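You operate a simulated robot arm through the tools that you are given. There is no shell and no other tool. Be economical: measure what you need, move in short steps, check, and stop when the job is done.

You run a simulated robot arm. Do the job below in one go: nothing can be reset, and whatever is moved stays where it is left.

JOB
Wind the length on the white card onto the cable winder.
Fine: press the winder zero button once before any winding, free the winder brake lever, crank till the display shows the length, and set the brake again. Where these are worked on the way, their far stop is far enough and under half their travel is too little: winder brake lever.

The check looks at the end state, three seconds after you hand in, the way a careful person would. Anything else that was tipped, shoved, dropped, spilled or broken makes it a failure.

ROBOT AND FRAMES
A 6-joint arm with a fingered hand, fixed in place. Base frame: the origin is at the foot of the arm, x ahead of it, y to its left, z up; the work surface is at about z = 800. Units: mm, degrees, N and s.
With the tool pointing down near the work surface it reaches from about 180 to 900 mm from the base axis. Its first joint turns from -166.0 to 166.0 degrees. Payload 5 kg.
The tool frame sits at the grasp point between the pads (the TCP): z along the fingers, y along the line on which they close. The tips reach 37 mm beyond it. The gripper opens to 124 mm. The gripper's body begins 43 mm behind the TCP. The gripper is a hand of 3 fingers: y runs from the thumb to the fingers, the wrist lies at [-21, -125, -215] in the tool frame, and closing takes about 1.5 s.
Orientation is told as [roll, pitch, yaw] about the base's x, y, z axes, in that order, counted from this pose: with the fingers straight down and the wrist toward the robot, the tool's x, y and z point along [0, 1, 0], [1, 0, 0] and [0, 0, -1] of the base frame.

CONTROLS
- The arm moves only by the tool nudge_tool. Its argument "deltas" is a list that holds one entry, the list of rows, each a list of 6 numbers: the shift along the base's x, y, z in units of 20 mm (1.0 is 20 mm), then the turn, a rotation vector about the base's x, y, z in units of 5 degrees (1.0 is 5 degrees). In form: [[[x, y, z, ax, ay, az], ...]]. A call has 1 to 10 rows; each row shifts and turns the commanded pose from where the row before left it. "fingers" is the finger opening in mm, from 0 to 124, set as the call begins (left out, the last holds). A call with a number of a shift or a turn outside -1 to 1 is refused whole. Each row takes 0.2 s and may step no farther than 50 mm and 8.6 degrees from the row before; otherwise, or with a gripper value out of range, the whole call is refused. Where a pose cannot be reached the arm comes as near as it can. A force on the tool above 90 N (or 10 N above the force at the start of the call, whichever is more), or a blocked arm, ends the call early, and 0.2 s more pass. Each finger travels about 72 mm/s and halts on what it meets, pressing with about 22 N; the grip force reading is that of the motor and also rises with nothing between the fingers. The clock runs only during rows and for 0.2 s after the last one: add rows that do not move to give the fingers time. The reply holds the time, the measured pose of the TCP, the force on the tool along the base axes, the opening and the grip force, in the units named above and with some noise, with the torque about the TCP (base axes, N m) and any sound that the robot's microphone picked up, and new pictures: "views" is both (left out), scene, wrist or none.
- Cameras (640 x 400 px; columns grow to the right, rows downward): "scene" is fixed at [225.2, 646.1, 1443.4]; the picture's right is [-0.50, -0.87, 0.00], its down [-0.65, 0.38, -0.66] and it looks along [0.57, -0.33, -0.75] (base axes); focal length 313 px, centre (320, 200). "wrist" rides on the gripper at [72, -104, -154] in the tool frame; the picture's right is [-0.83, 0.26, -0.49], its down [-0.51, -0.72, 0.47] and it looks along [-0.23, 0.64, 0.73] (tool axes); focal length 243 px, centre (320, 200). There is no depth. A picture from a camera that has moved, and an enlarged one, comes with that camera's place and axes in the base frame and with its lens. The place of the scene camera against the robot may be out by one fixed shift of up to 12 mm in any direction.
- move_fingers(index, middle, thumb_bend, thumb_turn): sets how far each is bent, from 0 (flat) to 1 (curled in); at 0.3 the hand is open as for a grip, at 0.7 the pads meet at the TCP. One left out holds its place. A second passes; each finger stops where it meets its share of the squeeze, and holds until it gets a number again. A gripper value or a shape takes the hand back. It gives what a move gives, with no picture; readings hold the bend of each and the force on the fingers (four entries, about 0 where the hand has none), thumb and palm. thumb_turn goes from beside the hand (0) to across from the fingers (1), as for a grip.
- preshape(shape): the hand has 3 fingers and takes this shape, open, in about a second: jaw (thumb against the fingers, like two jaws); tri (thumb and two fingers); tip (a fingertip pinch); poke (one finger out to press); point (the index stretched); flat (the hand flat); cup (the hand cupped); fist (a fist). The gripper value then closes the fingers along that shape, each until it touches; the sizes above hold for jaw. It gives what a move gives, with no picture.
- inspect(camera, box): a new picture of the part [left, top, right, bottom] of that camera's present view, enlarged. No time passes.
- hand_in(): hands the job in; it is judged then, once.

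Go step by step. Nothing tells you positions but the pictures and the camera data: compare them with the known pose of the tool, close in by small moves and look again before you grip or let go. The budget is 120 turns and 200 pictures, counting those below and the enlarged ones. Unless the task says otherwise, let go and move clear before handing in, and close with one line.

The tools are called after "Call:" as name(argument=value, ...) on one line, values as JSON. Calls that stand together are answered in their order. nudge_tool: Moves the arm, as the interface text tells. Its arguments: {"type":"object","properties":{"deltas":{"type":"array"},"fingers":{"type":"number"},"views":{"type":"string","enum":["both","scene","wrist","none"]}},"required":["deltas"]} The other tools are called the same way: preshape (shape) gives the hand a shape; move_fingers (index, middle, thumb_bend, thumb_turn) moves the fingers one by one; inspect (camera, box) takes an enlarged picture of a part of a camera's view; hand_in () hands the job in.

At the start:

```text
clock: 0.0
eef_pos: [504.1, 547.7, 1170.9]
tool_rot: [0.0, -0.1, 0.0]
wrist_force: [0.1, 0.2, 0.5]
wrist_torque: [-0.01, -0.04, -0.01]
finger_gap: 123.6
finger_force: 0.0
shape: jaw
bend: [0.3, 0.3, 0.3, 0.98]
finger forces: [0.0, 0.1, 0.0, 0.0, 0.0, 0.0]
```

scene: 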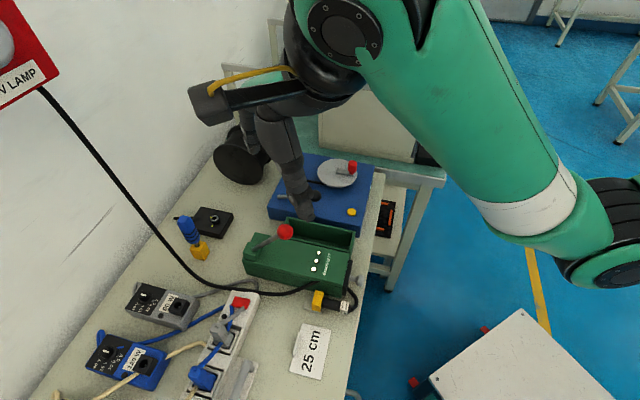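
wrist: 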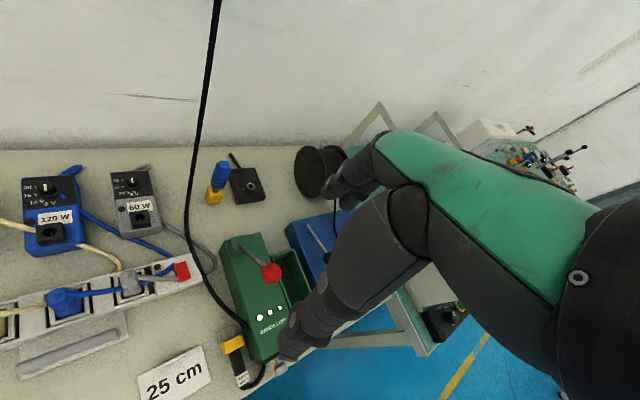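

I see a blue device with a white crank disc and a red knob (likely the winder), a green charger-like box, and a card reading 25 cm. I'll enlarge both areas first.

Call:
inspect(camera="scene", box=[220, 130, 400, 242])

Call:
inspect(camera="scene", box=[220, 210, 400, 322])

Call:
inspect(camera="wrist", box=[200, 180, 400, 305])

```text
3.56 times, centred on (310, 186) of scene
camera zoom: at [225.2, 646.1, 1443.4], right [-0.5, -0.87, 0.0], down [-0.65, 0.38, -0.66], along [0.57, -0.33, -0.75], focal length 1114 px, centre (356, 250)
```

zoom: 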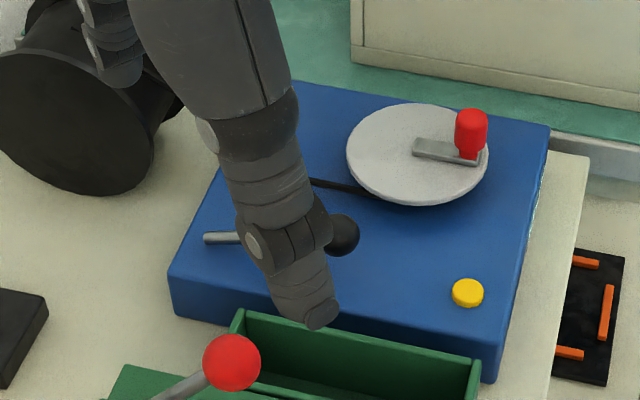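

```text
3.56 times, centred on (310, 266) of scene
camera zoom: at [225.2, 646.1, 1443.4], right [-0.5, -0.87, 0.0], down [-0.65, 0.38, -0.66], along [0.57, -0.33, -0.75], focal length 1114 px, centre (356, -35)
```

zoom: 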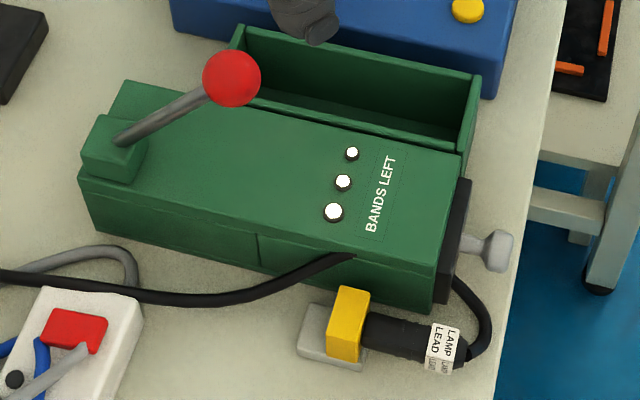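

```text
3.20 times, centred on (300, 242) of wrist
camera zoom: at [399.2, 620.3, 1324.8], right [0.26, -0.83, 0.49], down [-0.72, -0.51, -0.47], along [0.64, -0.23, -0.73], focal length 776 px, centre (384, 64)
```

zoom: 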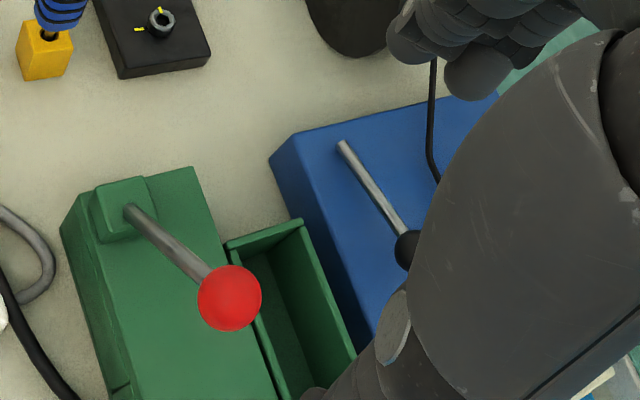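

The blue box is the winder: yellow button (zero), black-knobbed lever (brake) and disc with a red crank handle. The hand hides part of it, so I'll shift toward -y, staying high, to find the display.

Call:
nudge_tool(deltas=[[[0, -1, 0, 0, 0, 0], [0, -1, 0, 0, 0, 0], [0, -1, 0, 0, 0, 0], [0, -1, 0, 0, 0, 0], [0, -1, 0, 0, 0, 0], [0, -1, 0, 0, 0, 0], [0, -1, 0, 0, 0, 0], [0, -1, 0, 0, 0, 0], [0, -1, 0, 0, 0, 0], [0, -1, 0, 0, 0, 0]]])

```text
clock: 2.2
eef_pos: [531.2, 359.5, 1136.1]
tool_rot: [0.1, -0.2, 0.1]
wrist_force: [1.2, 0.7, 0.1]
wrist_torque: [-0.04, 0.0, -0.01]
finger_gap: 123.5
finger_force: 0.1
shape: jaw
bend: [0.3, 0.3, 0.3, 0.98]
finger forces: [0.1, 0.0, 0.0, 0.0, 0.1, 0.0]
out of reach, approached as far as the arm can: row 4, 5, 6, 7, 8, 9, 10
camera wrist: at [425.2, 432.7, 1289.7], right [0.26, -0.83, 0.49], down [-0.72, -0.51, -0.48], along [0.65, -0.23, -0.73], focal length 243 px, centre (320, 200)
```

scene: 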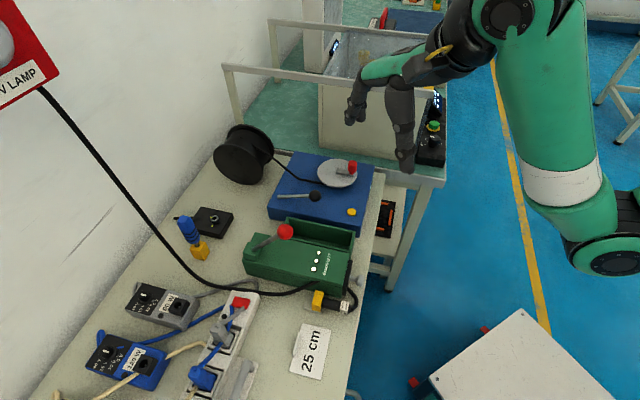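
wrist: 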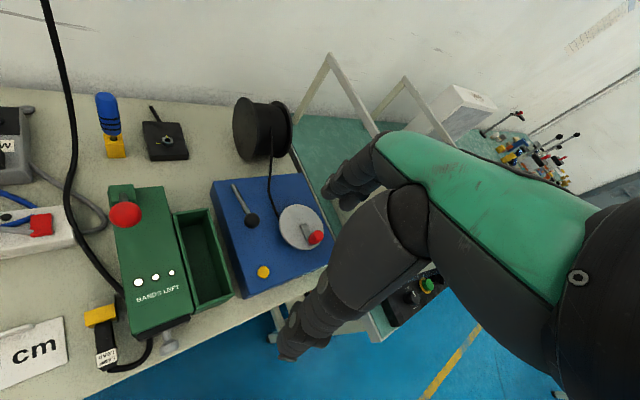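

Now the winder is clear in both views; enlarging to find the display and measure.

Call:
inspect(camera="scene", box=[260, 140, 388, 220])

Call:
inspect(camera="wrist", box=[200, 165, 344, 300])

```text
5.00 times, centred on (324, 180) of scene
camera zoom: at [225.2, 646.1, 1443.4], right [-0.5, -0.87, 0.0], down [-0.65, 0.38, -0.66], along [0.57, -0.33, -0.75], focal length 1566 px, centre (300, 300)
```

zoom: 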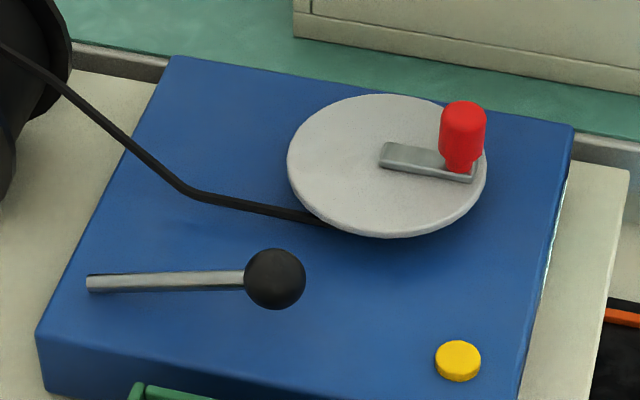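

```text
2.96 times, centred on (272, 232) of wrist
camera zoom: at [425.2, 432.7, 1289.7], right [0.26, -0.83, 0.49], down [-0.72, -0.51, -0.48], along [0.65, -0.23, -0.73], focal length 719 px, centre (462, 104)
```

zoom: 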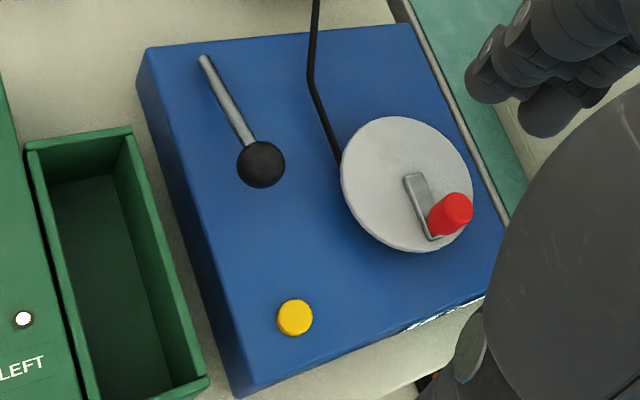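

Triangulated so far: brake knob ≈ (647,415,901), button ≈ (586,352,867), crank handle top ≈ (664,303,942), disc centre ≈ (692,324,891). The display seems to be on the -y side face, so I'll turn the hand +90° yaw and move to look at it.

Call:
nudge_tool(deltas=[[[0.39, -0.57, 0, 0, 0, 1], [0.39, -0.57, 0, 0, 0, 1], [0.39, -0.57, 0, 0, 0, 1], [0.39, -0.57, 0, 0, 0, 1], [0.39, -0.57, 0, 0, 0, 1], [0.39, -0.57, 0, 0, 0, 1], [0.39, -0.57, 0, 0, 0, 1], [0.39, -0.57, 0, 0, 0, 1], [0.39, -0.57, 0, 0, 0, 1], [0.39, -0.57, 0, 0, 0, 1]]], views="none")

Call:
nudge_tool(deltas=[[[0.39, -0.57, -0.5, 0, 0, 1], [0.39, -0.57, -0.5, 0, 0, 1], [0.39, -0.57, -0.5, 0, 0, 1], [0.39, -0.57, -0.5, 0, 0, 1], [0.39, -0.57, -0.5, 0, 0, 1], [0.39, -0.57, -0.5, 0, 0, 1], [0.39, -0.57, -0.5, 0, 0, 1], [0.39, -0.57, -0.5, 0, 0, 1]]])

```text
clock: 4.4
eef_pos: [608.0, 249.1, 1136.6]
tool_rot: [0.1, 0.0, 50.1]
wrist_force: [-1.0, 0.3, -0.5]
wrist_torque: [-0.04, 0.03, -0.02]
finger_gap: 123.6
finger_force: 0.0
shape: jaw
bend: [0.3, 0.3, 0.3, 0.98]
finger forces: [0.0, 0.0, 0.1, 0.0, 0.0, 0.0]
```

```text
clock: 6.2
eef_pos: [672.2, 157.9, 1057.1]
tool_rot: [0.0, 0.0, 90.1]
wrist_force: [-0.1, -0.3, 0.0]
wrist_torque: [-0.02, -0.02, 0.03]
finger_gap: 123.6
finger_force: 0.0
shape: jaw
bend: [0.3, 0.3, 0.3, 0.98]
finger forces: [0.1, 0.0, 0.0, 0.0, 0.0, 0.0]
camera wrist: at [600.0, 52.9, 1211.0], right [0.83, 0.26, 0.49], down [0.51, -0.72, -0.47], along [0.23, 0.64, -0.73], focal length 243 px, centre (320, 200)
```

scene: 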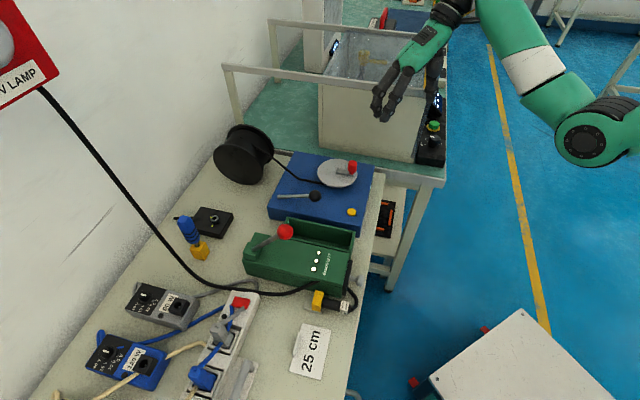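
wrist: 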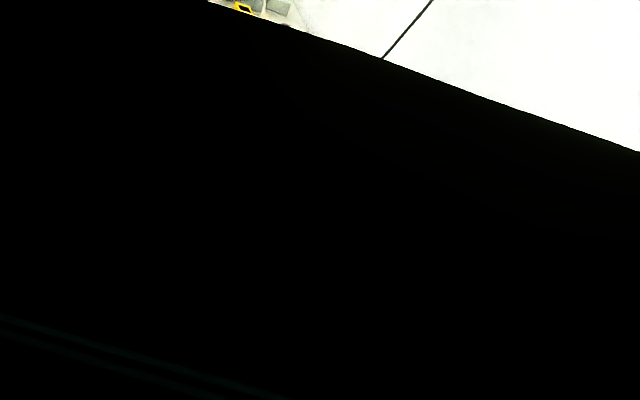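

The camera ended up inside the forearm's shadow at this yaw. The box is turned about 45°, so its display face looks toward the robot; yaw ≈40° from further back should work.

Call:
nudge_tool(deltas=[[[-0.64, 0.1, -0.29, 0, 0, -1], [-0.64, 0.1, -0.29, 0, 0, -1], [-0.64, 0.1, -0.29, 0, 0, -1], [-0.64, 0.1, -0.29, 0, 0, -1], [-0.64, 0.1, -0.29, 0, 0, -1], [-0.64, 0.1, -0.29, 0, 0, -1], [-0.64, 0.1, -0.29, 0, 0, -1], [-0.64, 0.1, -0.29, 0, 0, -1], [-0.64, 0.1, -0.29, 0, 0, -1], [-0.64, 0.1, -0.29, 0, 0, -1]]], views="wrist")

```text
clock: 8.4
eef_pos: [543.0, 179.1, 997.9]
tool_rot: [0.1, -0.1, 39.9]
wrist_force: [0.0, -0.2, -0.2]
wrist_torque: [0.03, 0.02, -0.02]
finger_gap: 123.4
finger_force: 0.1
shape: jaw
bend: [0.3, 0.3, 0.3, 0.98]
finger forces: [0.0, 0.1, 0.2, 0.0, 0.0, 0.0]
camera wrist: at [416.9, 167.0, 1152.5], right [0.73, -0.47, 0.49], down [-0.23, -0.85, -0.47], along [0.64, 0.23, -0.73], focal length 243 px, centre (320, 200)
```

wrist: 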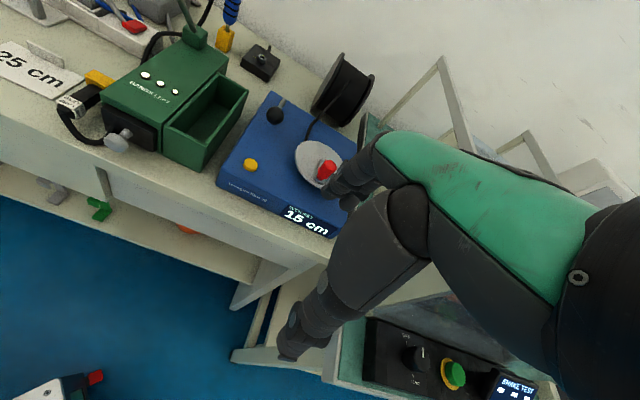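

Call:
inspect(camera="wrist", box=[210, 80, 370, 240])

```text
2.50 times, centred on (290, 160) of wrist
camera zoom: at [416.9, 167.0, 1152.5], right [0.73, -0.47, 0.49], down [-0.23, -0.85, -0.47], along [0.64, 0.23, -0.73], focal length 606 px, centre (395, 300)
```

zoom: 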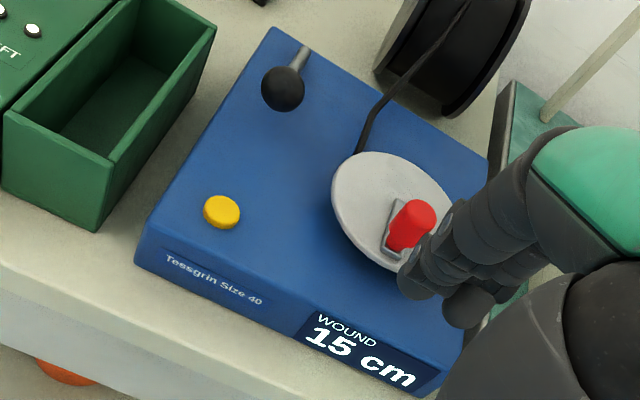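

The display reads 15 cm now and must read 25 after zeroing. I'll shape the hand to poke and see where the finger tip lies.

Call:
preshape(shape="poke")

Call:
inspect(camera="wrist", box=[200, 80, 520, 380])

Call:
inspect(camera="scene", box=[260, 60, 520, 220])

```text
clock: 9.3
eef_pos: [543.7, 179.0, 998.5]
tool_rot: [0.0, 0.0, 40.0]
wrist_force: [-1.0, -0.1, -0.5]
wrist_torque: [0.0, 0.0, -0.02]
finger_gap: 0.0
finger_force: 0.1
shape: poke
bend: [0.7, 0.7, 1.0, 1.0]
finger forces: [0.0, 0.0, 0.1, 0.0, 0.0, 0.1]
```

```text
1.33 times, centred on (360, 230) of wrist
camera zoom: at [417.0, 166.9, 1152.7], right [0.73, -0.47, 0.49], down [-0.23, -0.85, -0.47], along [0.64, 0.23, -0.73], focal length 324 px, centre (267, 160)
```

zoom: 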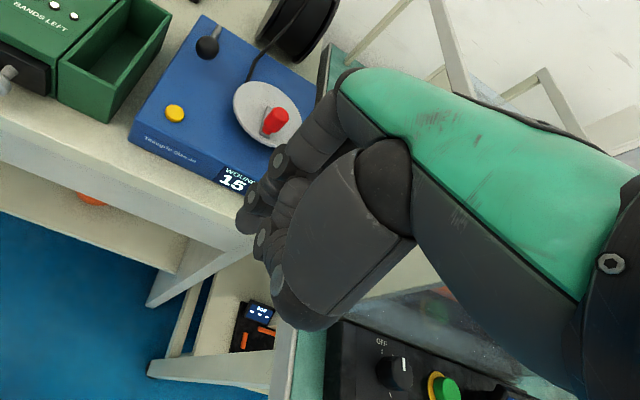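

```text
2.46 times, centred on (390, 140) of scene
camera zoom: at [225.2, 646.1, 1443.4], right [-0.5, -0.87, 0.0], down [-0.65, 0.38, -0.66], along [0.57, -0.33, -0.75], focal length 771 px, centre (148, 348)
```

zoom: 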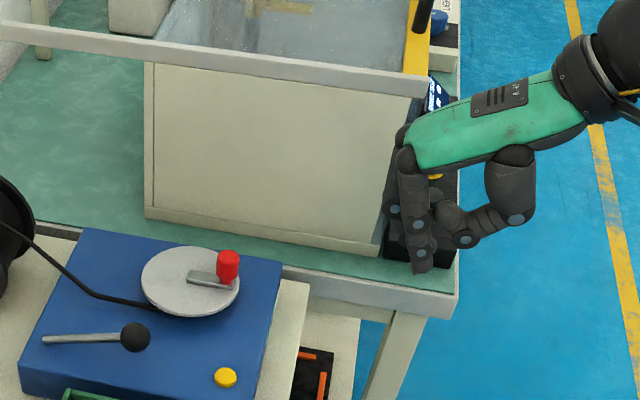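

Poke tip lies about 13 mm to the tool's +x and ~30–37 mm below the TCP. I'll turn back to yaw 0 and move above the button.

Call:
nudge_tool(deltas=[[[0.25, 0.975, 0, 0, 0, -1], [0.25, 0.975, 0, 0, 0, -1], [0.25, 0.975, 0, 0, 0, -1], [0.25, 0.975, 0, 0, 0, -1], [0.25, 0.975, 0, 0, 0, -1], [0.25, 0.975, 0, 0, 0, -1], [0.25, 0.975, 0, 0, 0, -1], [0.25, 0.975, 0, 0, 0, -1]]])

```text
clock: 11.1
eef_pos: [582.5, 334.7, 998.8]
tool_rot: [0.0, 0.0, -0.1]
wrist_force: [0.1, -0.6, -0.3]
wrist_torque: [-0.01, 0.0, -0.03]
finger_gap: 0.1
finger_force: 0.1
shape: poke
bend: [0.7, 0.7, 1.0, 1.0]
finger forces: [0.0, 0.0, 0.0, 0.1, 0.0, 0.0]
camera wrist: at [478.3, 407.1, 1152.6], right [0.26, -0.83, 0.49], down [-0.72, -0.51, -0.47], along [0.64, -0.23, -0.73], focal length 243 px, centre (320, 200)
```

scene: 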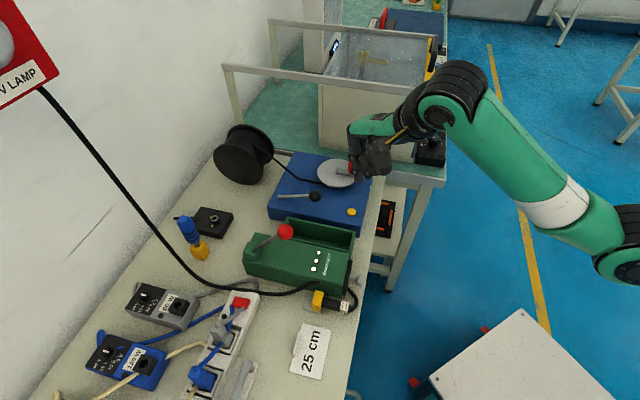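
wrist: 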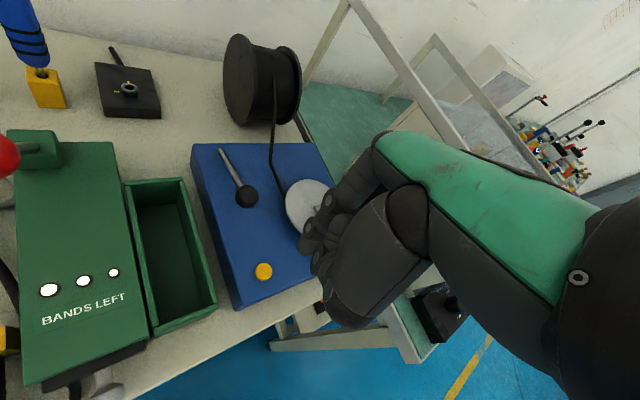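

Call:
inspect(camera="scene", box=[290, 100, 450, 220])

Call:
inspect(camera="wrist", box=[180, 140, 440, 340])

```text
3.33 times, centred on (370, 160) of scene
camera zoom: at [225.2, 646.1, 1443.4], right [-0.5, -0.87, 0.0], down [-0.65, 0.38, -0.66], along [0.57, -0.33, -0.75], focal length 1044 px, centre (153, 333)
```

zoom: 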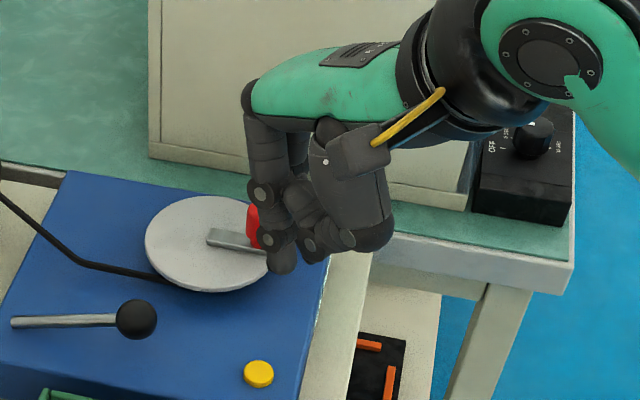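

```text
2.00 times, centred on (310, 240) of wrist
camera zoom: at [478.3, 407.1, 1152.6], right [0.26, -0.83, 0.49], down [-0.72, -0.51, -0.47], along [0.64, -0.23, -0.73], focal length 485 px, centre (340, 120)
```

zoom: 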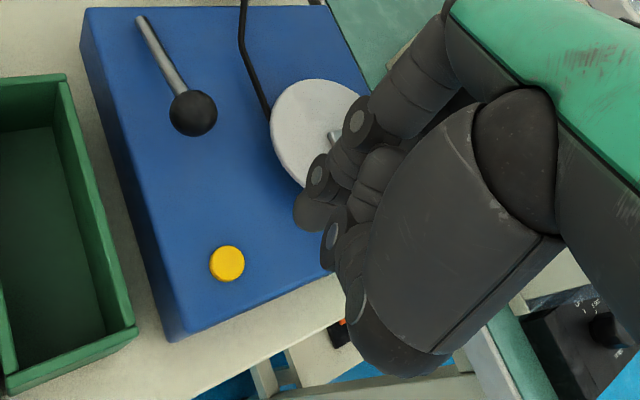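

Button ≈ (585,351,867), tip ≈ (578,350,970). Small correction and descend to just above it.

Call:
nudge_tool(deltas=[[[0.05, 0.03, -0.9, 0, 0, 0], [0.05, 0.03, -0.9, 0, 0, 0], [0.05, 0.03, -0.9, 0, 0, 0], [0.05, 0.03, -0.9, 0, 0, 0]]])

Call:
inspect(camera="scene", box=[290, 130, 410, 220])

Call:
inspect(camera="wrist", box=[180, 180, 380, 340])

```text
clock: 12.1
eef_pos: [584.1, 338.5, 926.0]
tool_rot: [0.0, 0.0, -0.1]
wrist_force: [-0.1, -0.2, 0.2]
wrist_torque: [-0.02, 0.01, -0.01]
finger_gap: 0.0
finger_force: 0.1
shape: poke
bend: [0.7, 0.7, 1.0, 1.0]
finger forces: [0.0, 0.0, 0.0, 0.0, 0.0, 0.1]
camera wrist: at [480.4, 409.8, 1080.7], right [0.26, -0.83, 0.49], down [-0.72, -0.51, -0.47], along [0.64, -0.23, -0.73], focal length 243 px, centre (320, 200)
```

scene: 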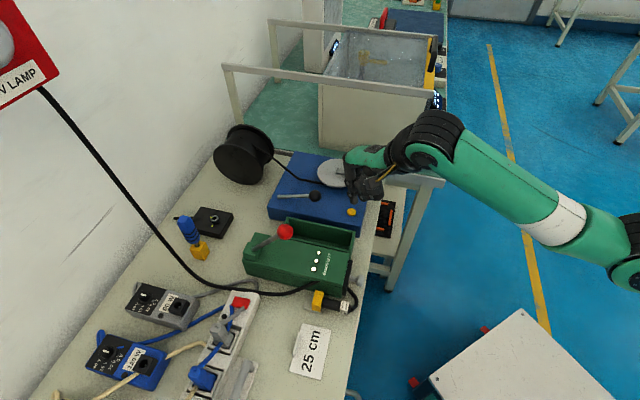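
wrist: 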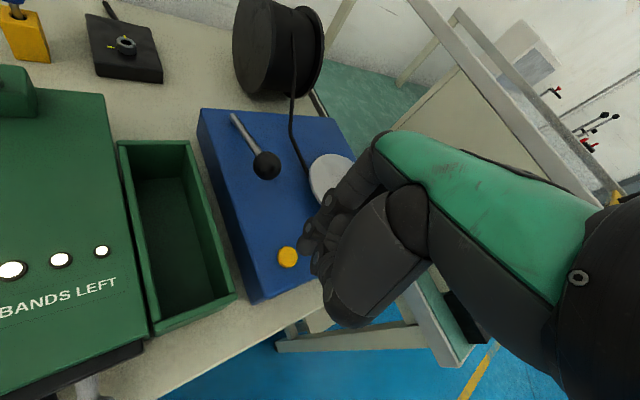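

```text
4.44 times, centred on (350, 175) of scene
camera zoom: at [225.2, 646.1, 1443.4], right [-0.5, -0.87, 0.0], down [-0.65, 0.38, -0.66], along [0.57, -0.33, -0.75], focal length 1392 px, centre (187, 311)
```

zoom: 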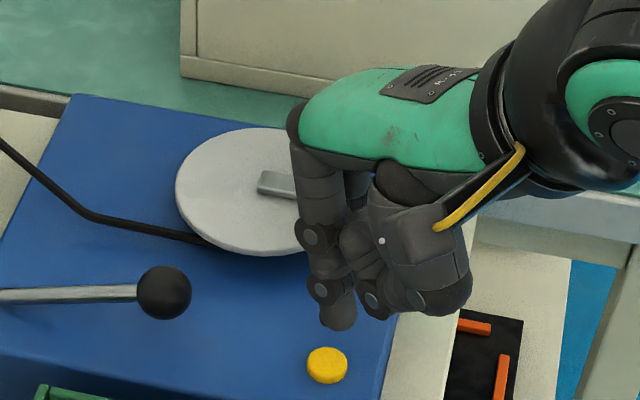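

```text
2.50 times, centred on (280, 260) of wrist
camera zoom: at [480.4, 409.8, 1080.7], right [0.26, -0.83, 0.49], down [-0.72, -0.51, -0.47], along [0.64, -0.23, -0.73], focal length 606 px, centre (420, 50)
```

zoom: 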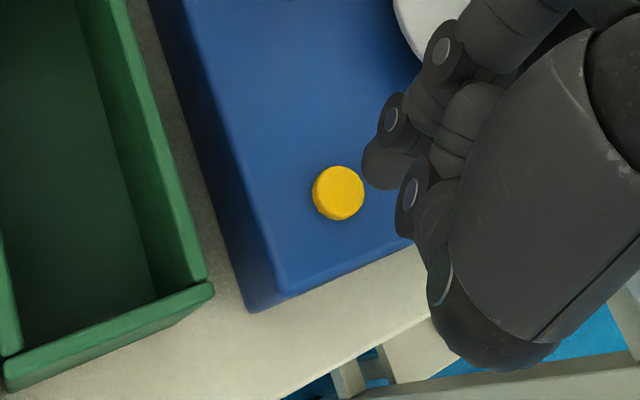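

Tip is nearly straight above the button. Descending in small steps, watching force.

Call:
nudge_tool(deltas=[[[0, 0.05, -0.4, 0, 0, 0], [0, 0, -0.4, 0, 0, 0]]], views="none")

Call:
inspect(camera="scene", box=[310, 150, 390, 220])

Call:
inspect(camera="wrist", box=[240, 200, 360, 300])

```text
clock: 12.7
eef_pos: [586.1, 337.7, 909.7]
tool_rot: [0.0, 0.0, 0.0]
wrist_force: [0.5, -0.5, -0.5]
wrist_torque: [0.01, 0.01, -0.01]
finger_gap: 0.0
finger_force: 0.1
shape: poke
bend: [0.7, 0.7, 1.0, 1.0]
finger forces: [0.0, 0.0, 0.0, 0.0, 0.0, 0.1]
```

```text
5.71 times, centred on (350, 185) of scene
camera zoom: at [225.2, 646.1, 1443.4], right [-0.5, -0.87, 0.0], down [-0.65, 0.38, -0.66], along [0.57, -0.33, -0.75], focal length 1790 px, centre (149, 286)
```

zoom: 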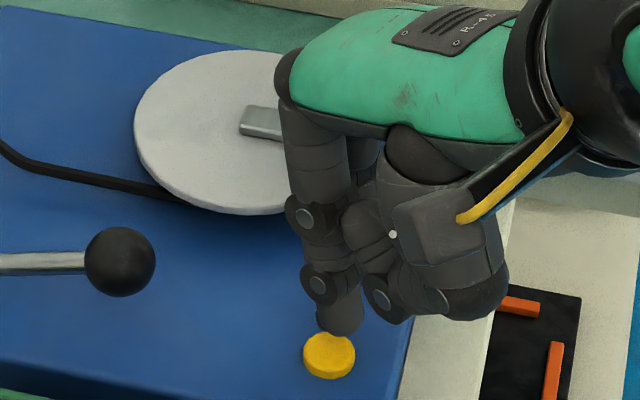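

```text
4.00 times, centred on (300, 250) of wrist
camera zoom: at [481.3, 409.2, 1063.9], right [0.26, -0.83, 0.49], down [-0.72, -0.51, -0.47], along [0.64, -0.23, -0.73], focal length 970 px, centre (400, 0)
```

zoom: 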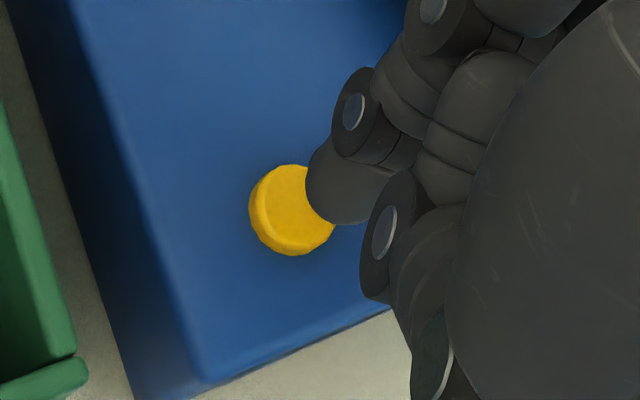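

Nearly there; slight shift +y and continue down in small steps.

Call:
nudge_tool(deltas=[[[0.05, 0.15, -0.25, 0, 0, 0], [0, 0, -0.25, 0, 0, 0]]], views="none")

Call:
inspect(camera="wrist", box=[240, 200, 360, 300])

Call:
inspect(camera="scene", box=[310, 150, 390, 220])

```text
clock: 13.3
eef_pos: [586.2, 340.6, 900.7]
tool_rot: [0.0, 0.0, 0.0]
wrist_force: [-0.1, 0.5, -0.1]
wrist_torque: [-0.01, -0.01, 0.0]
finger_gap: 0.1
finger_force: 0.1
shape: poke
bend: [0.7, 0.7, 1.0, 1.0]
finger forces: [0.0, 0.0, 0.0, 0.1, 0.0, 0.1]
```

```text
4.00 times, centred on (300, 250) of wrist
camera zoom: at [482.2, 413.1, 1054.1], right [0.26, -0.83, 0.49], down [-0.72, -0.51, -0.47], along [0.64, -0.23, -0.73], focal length 970 px, centre (400, 0)
```

zoom: 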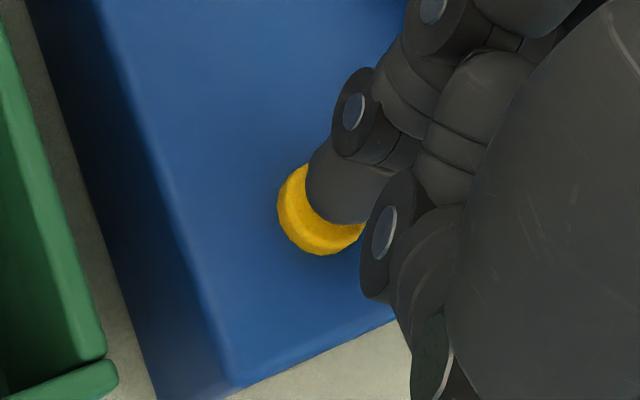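

```text
5.71 times, centred on (350, 185) of scene
camera zoom: at [225.2, 646.1, 1443.4], right [-0.5, -0.87, 0.0], down [-0.65, 0.38, -0.66], along [0.57, -0.33, -0.75], focal length 1790 px, centre (149, 286)
```

zoom: 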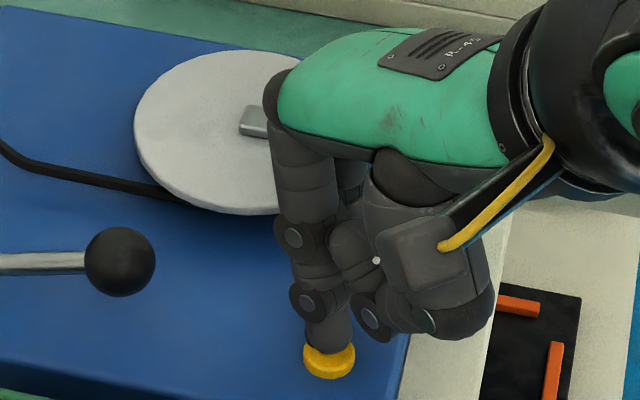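

Right over the button and about to touch; pressing down in 2 mm steps.

Call:
nudge_tool(deltas=[[[0, 0, -0.1, 0, 0, 0], [0, 0, -0.1, 0, 0, 0], [0, 0, -0.1, 0, 0, 0]]], views="none")

```text
clock: 14.1
eef_pos: [587.7, 339.2, 893.9]
tool_rot: [0.1, 0.1, 0.1]
wrist_force: [0.8, 1.1, 0.5]
wrist_torque: [0.01, 0.02, -0.01]
finger_gap: 0.0
finger_force: 0.1
shape: poke
bend: [0.7, 0.7, 1.0, 1.0]
finger forces: [0.3, 0.0, 0.0, 0.1, 0.1, 0.1]
```

Call:
nudge_tool(deltas=[[[0, 0, -0.1, 0, 0, 0], [0, 0, -0.1, 0, 0, 0]]], views="none")

Call:
inspect(camera="scene", box=[310, 150, 390, 220])

```text
clock: 14.7
eef_pos: [587.6, 339.4, 889.6]
tool_rot: [-0.1, -0.1, 0.1]
wrist_force: [-0.2, -0.7, 3.5]
wrist_torque: [0.0, -0.05, 0.0]
finger_gap: 0.0
finger_force: 0.1
shape: poke
bend: [0.7, 0.7, 1.0, 1.0]
finger forces: [3.8, 0.1, 0.1, 0.0, 0.0, 0.0]
heard: click
```

```text
5.71 times, centred on (350, 185) of scene
camera zoom: at [225.2, 646.1, 1443.4], right [-0.5, -0.87, 0.0], down [-0.65, 0.38, -0.66], along [0.57, -0.33, -0.75], focal length 1790 px, centre (149, 286)
```

zoom: 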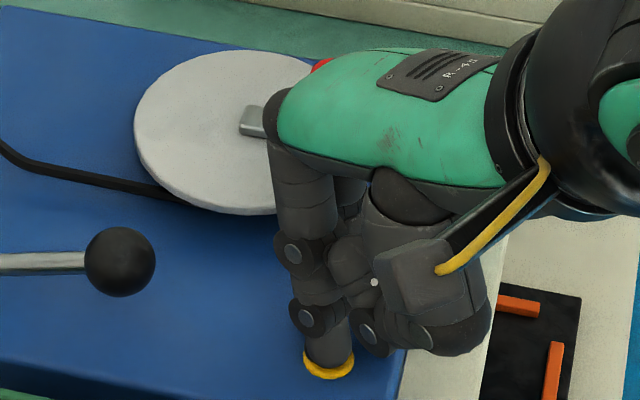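

Click heard with 3.5 N. I'll lift off straight up and go look at the display.

Call:
nudge_tool(deltas=[[[0, 0, 0.5, 0, 0, 0], [0, 0, 1, 0, 0, 0], [0, 0, 1, 0, 0, 0], [0, 0, 1, 0, 0, 0], [0, 0, 1, 0, 0, 0], [0, 0, 1, 0, 0, 0]]], views="none")

Call:
nudge_tool(deltas=[[[-0.3, -0.975, 0, 0, 0, 1], [-0.3, -0.975, 0, 0, 0, 1], [-0.3, -0.975, 0, 0, 0, 1], [-0.3, -0.975, 0, 0, 0, 1], [-0.3, -0.975, 0, 0, 0, 1], [-0.3, -0.975, 0, 0, 0, 1], [-0.3, -0.975, 0, 0, 0, 1], [-0.3, -0.975, 0, 0, 0, 1]]], views="none")

Call:
inspect(camera="wrist", box=[210, 80, 370, 240])

```text
clock: 16.1
eef_pos: [587.3, 339.0, 1002.2]
tool_rot: [0.1, 0.0, 0.0]
wrist_force: [0.0, 0.0, -0.9]
wrist_torque: [0.0, -0.02, 0.0]
finger_gap: 0.1
finger_force: 0.0
shape: poke
bend: [0.7, 0.7, 1.0, 1.0]
finger forces: [0.0, 0.0, 0.0, 0.1, 0.1, 0.0]
```

```text
clock: 17.9
eef_pos: [537.8, 184.9, 999.6]
tool_rot: [0.1, 0.0, 40.1]
wrist_force: [0.1, -0.1, 0.5]
wrist_torque: [0.02, -0.01, 0.0]
finger_gap: 0.0
finger_force: 0.1
shape: poke
bend: [0.7, 0.7, 1.0, 1.0]
finger forces: [0.0, 0.0, 0.0, 0.0, 0.0, 0.0]
```

```text
2.50 times, centred on (290, 160) of wrist
camera zoom: at [411.7, 172.3, 1153.9], right [0.73, -0.47, 0.49], down [-0.22, -0.85, -0.47], along [0.64, 0.24, -0.73], focal length 606 px, centre (395, 300)
```

zoom: 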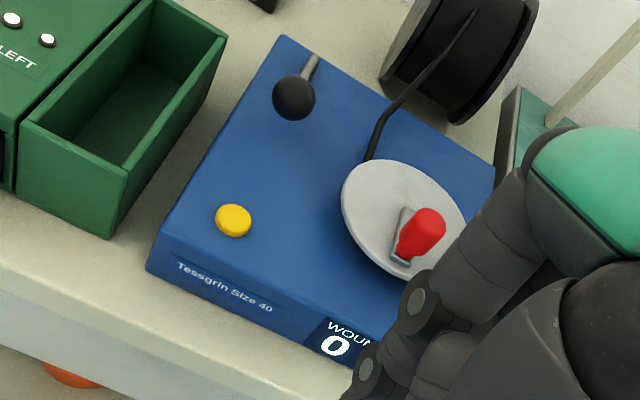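

Display now shows 0. Next the brake lever: pivot ≈ (717,481,867), ball ≈ (647,415,901). I'll look closely at the pivot to judge how it moves.

Call:
inspect(camera="scene", box=[265, 175, 335, 225])

Call:
inspect(camera="wrist", box=[265, 80, 345, 140])

```text
8.00 times, centred on (300, 200) of scene
camera zoom: at [225.2, 646.1, 1443.4], right [-0.5, -0.87, 0.0], down [-0.65, 0.38, -0.66], along [0.57, -0.33, -0.75], focal length 2506 px, centre (480, 200)
```

zoom: 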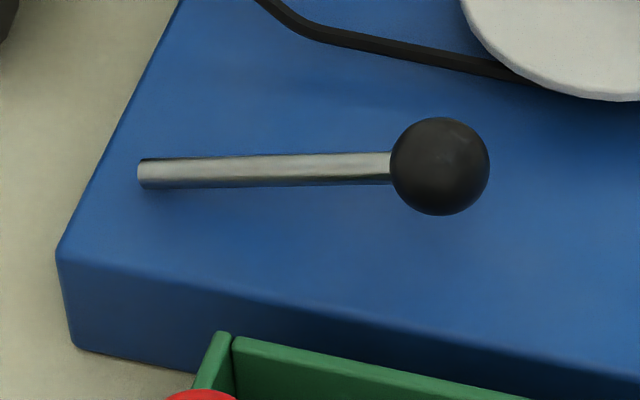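

```text
6.67 times, centred on (305, 110) of wrist
camera zoom: at [411.7, 172.3, 1153.9], right [0.73, -0.47, 0.49], down [-0.22, -0.85, -0.47], along [0.64, 0.24, -0.73], focal length 1618 px, centre (420, 800)
```

zoom: 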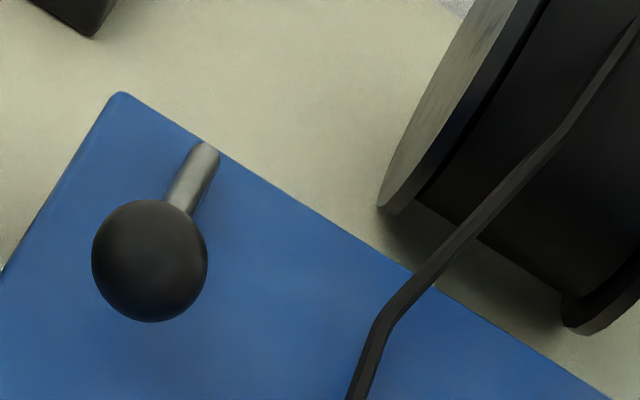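

The lever rod rises ~20° from its pivot near the back edge; I'll grip the ball from the sides and feel which way it moves. First reopen the hand and move above it at yaw −46°.

Call:
preshape(shape="jaw")

Call:
nudge_tool(deltas=[[[0.3, 0.64, 0.1, 0, 0, -0.956], [0.3, 0.64, 0.1, 0, 0, -0.956], [0.3, 0.64, 0.1, 0, 0, -0.956], [0.3, 0.64, 0.1, 0, 0, -0.956], [0.3, 0.64, 0.1, 0, 0, -0.956], [0.3, 0.64, 0.1, 0, 0, -0.956], [0.3, 0.64, 0.1, 0, 0, -0.956], [0.3, 0.64, 0.1, 0, 0, -0.956], [0.3, 0.64, 0.1, 0, 0, -0.956]]], fingers=70, views="none")

Call:
nudge_tool(deltas=[[[0.3, 0.64, 0, 0, 0, -0.956], [0.3, 0.64, 0, 0, 0, -0.956], [0.3, 0.64, 0, 0, 0, -0.956], [0.3, 0.64, 0, 0, 0, -0.956], [0.3, 0.64, 0, 0, 0, -0.956], [0.3, 0.64, 0, 0, 0, -0.956], [0.3, 0.64, 0, 0, 0, -0.956], [0.3, 0.64, 0, 0, 0, -0.956], [0.3, 0.64, 0, 0, 0, -0.956]]])

```text
clock: 18.8
eef_pos: [538.6, 184.9, 999.6]
tool_rot: [-0.1, 0.0, 40.0]
wrist_force: [0.5, -0.4, 0.6]
wrist_torque: [0.02, -0.04, -0.01]
finger_gap: 123.7
finger_force: 0.1
shape: jaw
bend: [0.3, 0.3, 0.3, 0.98]
finger forces: [0.0, 0.0, 0.0, 0.1, 0.0, 0.0]
```

```text
clock: 20.8
eef_pos: [592.6, 298.9, 1017.3]
tool_rot: [0.0, 0.0, -3.2]
wrist_force: [0.3, 0.2, 0.6]
wrist_torque: [0.02, 0.01, -0.02]
finger_gap: 70.6
finger_force: 0.0
shape: jaw
bend: [0.73, 0.42, 0.66, 1.0]
finger forces: [0.0, 0.0, 0.0, 0.0, 0.0, 0.0]
```

```text
clock: 22.8
eef_pos: [650.1, 415.6, 1017.4]
tool_rot: [0.0, -0.1, -46.1]
wrist_force: [-0.4, -0.1, 0.2]
wrist_torque: [0.02, -0.01, 0.0]
finger_gap: 70.5
finger_force: 0.0
shape: jaw
bend: [0.73, 0.42, 0.66, 1.0]
finger forces: [0.0, 0.0, 0.0, 0.0, 0.1, 0.0]
camera wrist: at [628.3, 539.6, 1171.4], right [-0.42, -0.76, 0.49], down [-0.87, 0.17, -0.47], along [0.28, -0.62, -0.73], focal length 243 px, centre (320, 200)
```

scene: 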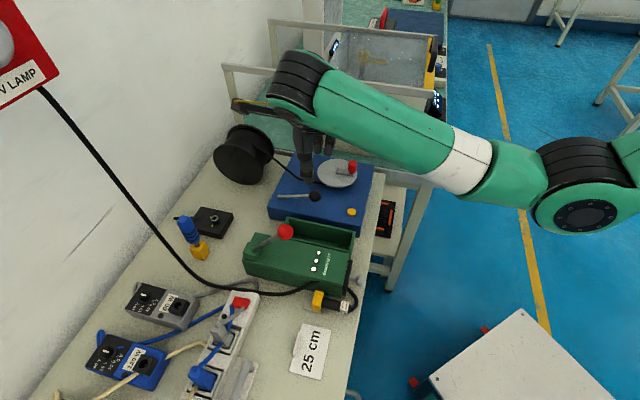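
wrist: 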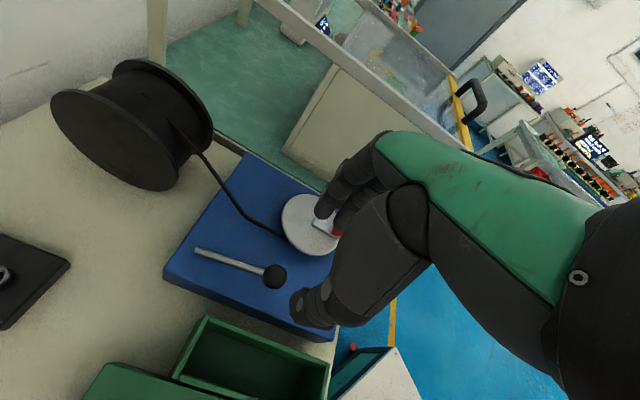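

Call:
inspect(camera="wrist", box=[220, 130, 420, 330])

Call:
inspect(camera="scene", box=[260, 100, 380, 220])

```text
2.00 times, centred on (320, 230) of wrist
camera zoom: at [628.3, 539.6, 1171.4], right [-0.42, -0.76, 0.49], down [-0.87, 0.17, -0.47], along [0.28, -0.62, -0.73], focal length 485 px, centre (320, 140)
```

zoom: 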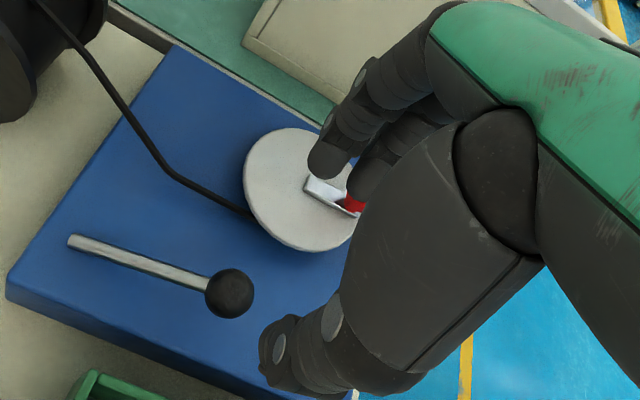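

```text
3.33 times, centred on (320, 160) of scene
camera zoom: at [225.2, 646.1, 1443.4], right [-0.5, -0.87, 0.0], down [-0.65, 0.38, -0.66], along [0.57, -0.33, -0.75], focal length 1044 px, centre (320, 333)
```

zoom: 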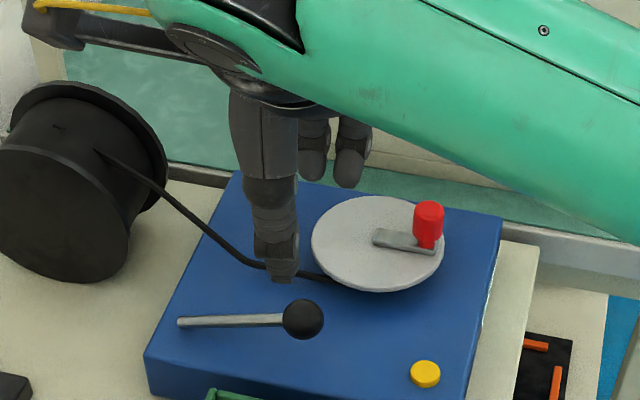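

Ball refined to ≈ (651,417,893), right below the TCP. Narrowing to 46 mm to stay clear of the disc, then descending part-way and checking.

Call:
nudge_tool(deltas=[[[0, 0, 0, 0, 0, 0], [0, 0, 0, 0, 0, 0], [0, 0, -0.8, 0, 0, 0], [0, 0, -0.8, 0, 0, 0], [0, 0, -0.8, 0, 0, 0]]], fingers=46, views="none")

Call:
inspect(camera="wrist", box=[220, 130, 420, 330])

Call:
inspect(camera="scene", box=[260, 100, 380, 220])

```text
clock: 24.0
eef_pos: [648.8, 414.4, 969.6]
tool_rot: [0.0, 0.0, -46.1]
wrist_force: [0.5, 0.8, 0.1]
wrist_torque: [-0.03, 0.0, 0.01]
finger_gap: 46.2
finger_force: 0.2
shape: jaw
bend: [0.74, 0.5, 0.73, 1.0]
finger forces: [0.1, 0.1, 0.1, 0.0, 0.1, 0.1]
```

```text
2.00 times, centred on (320, 230) of wrist
camera zoom: at [628.3, 539.2, 1123.0], right [-0.42, -0.76, 0.49], down [-0.87, 0.17, -0.47], along [0.28, -0.62, -0.73], focal length 485 px, centre (320, 140)
```

zoom: 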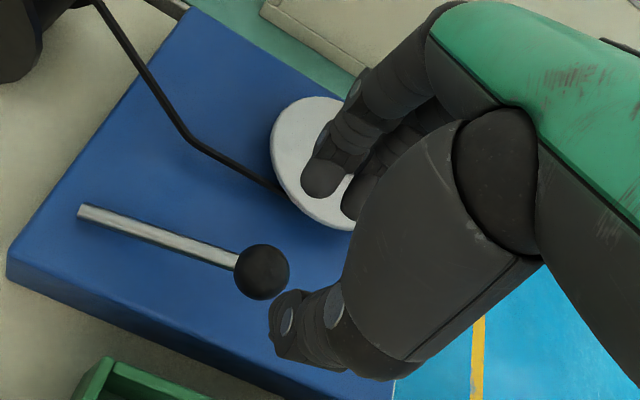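

```text
3.33 times, centred on (320, 160) of scene
camera zoom: at [225.2, 646.1, 1443.4], right [-0.5, -0.87, 0.0], down [-0.65, 0.38, -0.66], along [0.57, -0.33, -0.75], focal length 1044 px, centre (320, 333)
```

zoom: 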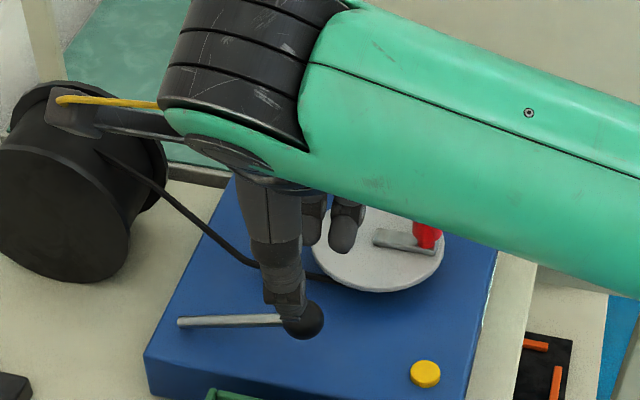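

Fingers would pass close to the disc; I'll narrow to 38 mm, shift slightly toward the pivot, and descend a bit, then check.

Call:
nudge_tool(deltas=[[[0.3, 0.28, 0, 0, 0, 0], [0, 0, 0, 0, 0, 0], [0, 0, -0.8, 0, 0, 0], [0, 0, -0.8, 0, 0, 0]]], fingers=38, views="none")

Call:
inspect(camera="wrist", box=[250, 160, 390, 300])

Call:
inspect(camera="scene", box=[270, 130, 370, 220])

```text
clock: 25.0
eef_pos: [655.5, 421.2, 938.5]
tool_rot: [0.1, 0.1, -46.1]
wrist_force: [-0.8, -0.1, -0.2]
wrist_torque: [-0.01, -0.01, -0.02]
finger_gap: 38.1
finger_force: 0.0
shape: jaw
bend: [0.74, 0.53, 0.73, 1.0]
finger forces: [0.1, 0.2, 0.0, 0.1, 0.1, 0.0]
```

```text
2.86 times, centred on (320, 230) of wrist
camera zoom: at [634.7, 545.0, 1091.6], right [-0.42, -0.76, 0.49], down [-0.87, 0.17, -0.47], along [0.28, -0.62, -0.73], focal length 693 px, centre (320, 114)
```

zoom: 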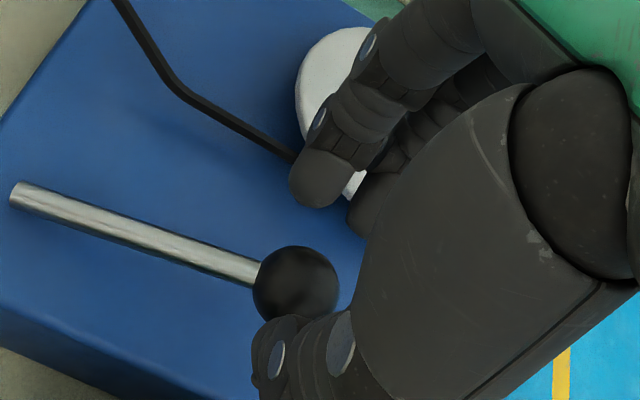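

```text
4.44 times, centred on (320, 175) of scene
camera zoom: at [225.2, 646.1, 1443.4], right [-0.5, -0.87, 0.0], down [-0.65, 0.38, -0.66], along [0.57, -0.33, -0.75], focal length 1392 px, centre (320, 311)
```

zoom: 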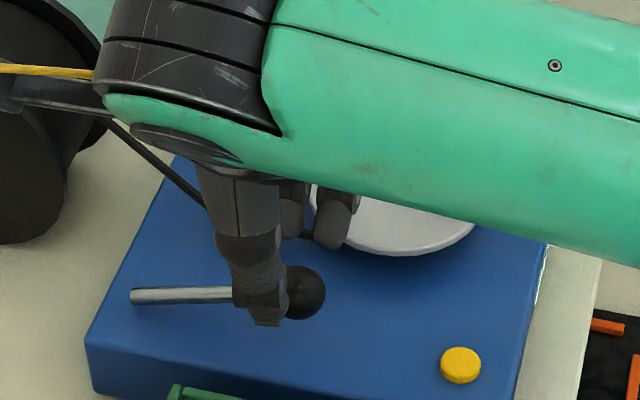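

Ball is centred between thumb and fingers. Descending the rest to z≈907, then closing.

Call:
nudge_tool(deltas=[[[0, 0, -0.5, 0, 0, 0], [0, 0, -0.5, 0, 0, 0], [0, 0, -0.5, 0, 0, 0]]], views="none")

Call:
inspect(camera="wrist", box=[250, 160, 390, 300])

Call:
inspect(camera="scene", box=[270, 130, 370, 220])

```text
clock: 25.8
eef_pos: [654.5, 419.2, 905.8]
tool_rot: [0.0, 0.0, -46.2]
wrist_force: [0.6, -0.6, -1.1]
wrist_torque: [0.0, -0.03, 0.02]
finger_gap: 38.4
finger_force: 0.1
shape: jaw
bend: [0.74, 0.53, 0.73, 1.0]
finger forces: [0.0, 0.0, 0.0, 0.0, 0.0, 0.1]
```

```text
2.86 times, centred on (320, 230) of wrist
camera zoom: at [633.6, 544.8, 1060.6], right [-0.42, -0.76, 0.49], down [-0.87, 0.17, -0.47], along [0.28, -0.62, -0.73], focal length 693 px, centre (320, 114)
```

zoom: 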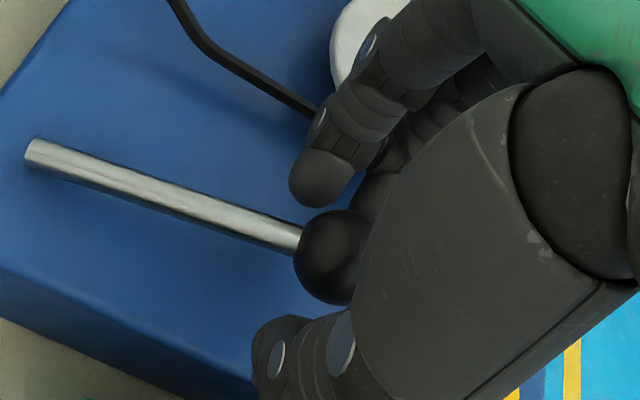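

```text
4.44 times, centred on (320, 175) of scene
camera zoom: at [225.2, 646.1, 1443.4], right [-0.5, -0.87, 0.0], down [-0.65, 0.38, -0.66], along [0.57, -0.33, -0.75], focal length 1392 px, centre (320, 311)
```

zoom: 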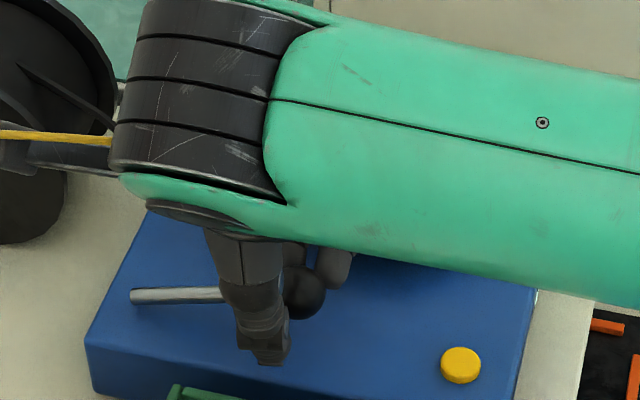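

Ball sits between thumb and fingers; closing.

Call:
nudge_tool(deltas=[[[0, 0, 0, 0, 0, 0], [0, 0, 0, 0, 0, 0], [0, 0, 0, 0, 0, 0], [0, 0, 0, 0, 0, 0], [0, 0, 0, 0, 0, 0]]], fingers=10, views="none")

Call:
inspect(camera="wrist", box=[250, 160, 390, 300])

```text
clock: 27.0
eef_pos: [654.2, 419.2, 905.0]
tool_rot: [0.0, 0.0, -46.1]
wrist_force: [0.9, 2.4, -2.0]
wrist_torque: [0.03, -0.05, 0.01]
finger_gap: 18.6
finger_force: 22.1
shape: jaw
bend: [0.73, 0.61, 0.74, 1.0]
finger forces: [10.5, 6.0, 0.1, 0.1, 18.3, 0.0]
```

```text
2.86 times, centred on (320, 230) of wrist
camera zoom: at [633.6, 544.9, 1060.5], right [-0.42, -0.76, 0.49], down [-0.87, 0.17, -0.47], along [0.28, -0.62, -0.73], focal length 693 px, centre (320, 114)
```

zoom: 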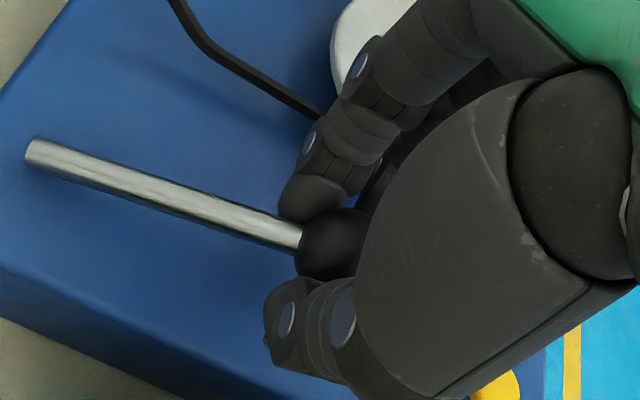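

Gripped (forces on both fingers and thumb). Testing a small lift of 6 mm along the upward arc.

Call:
nudge_tool(deltas=[[[0.03, 0.03, 0.15, 0, 0, 0], [0.03, 0.03, 0.15, 0, 0, 0], [0.03, 0.03, 0.15, 0, 0, 0]]], views="none")

Call:
inspect(camera="wrist", box=[250, 160, 390, 300])

```text
clock: 27.8
eef_pos: [656.7, 422.7, 915.8]
tool_rot: [0.0, 0.0, -46.0]
wrist_force: [1.2, -1.0, -2.7]
wrist_torque: [-0.09, 0.05, -0.01]
finger_gap: 18.6
finger_force: 22.0
shape: jaw
bend: [0.73, 0.61, 0.74, 1.0]
finger forces: [12.0, 6.6, 0.1, 0.1, 17.6, 0.0]
```

```text
2.86 times, centred on (320, 230) of wrist
camera zoom: at [635.7, 547.7, 1069.4], right [-0.42, -0.76, 0.49], down [-0.87, 0.17, -0.47], along [0.28, -0.62, -0.73], focal length 693 px, centre (320, 114)
```

zoom: 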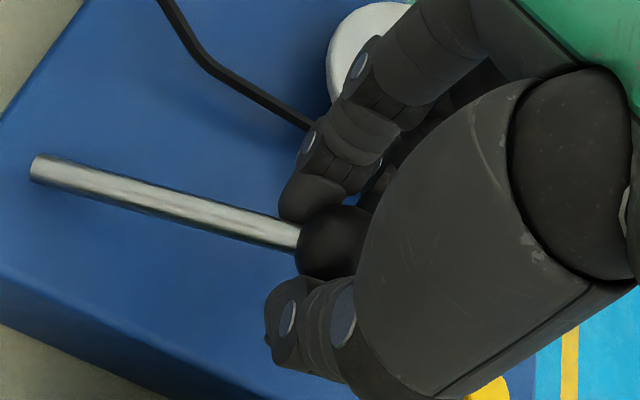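

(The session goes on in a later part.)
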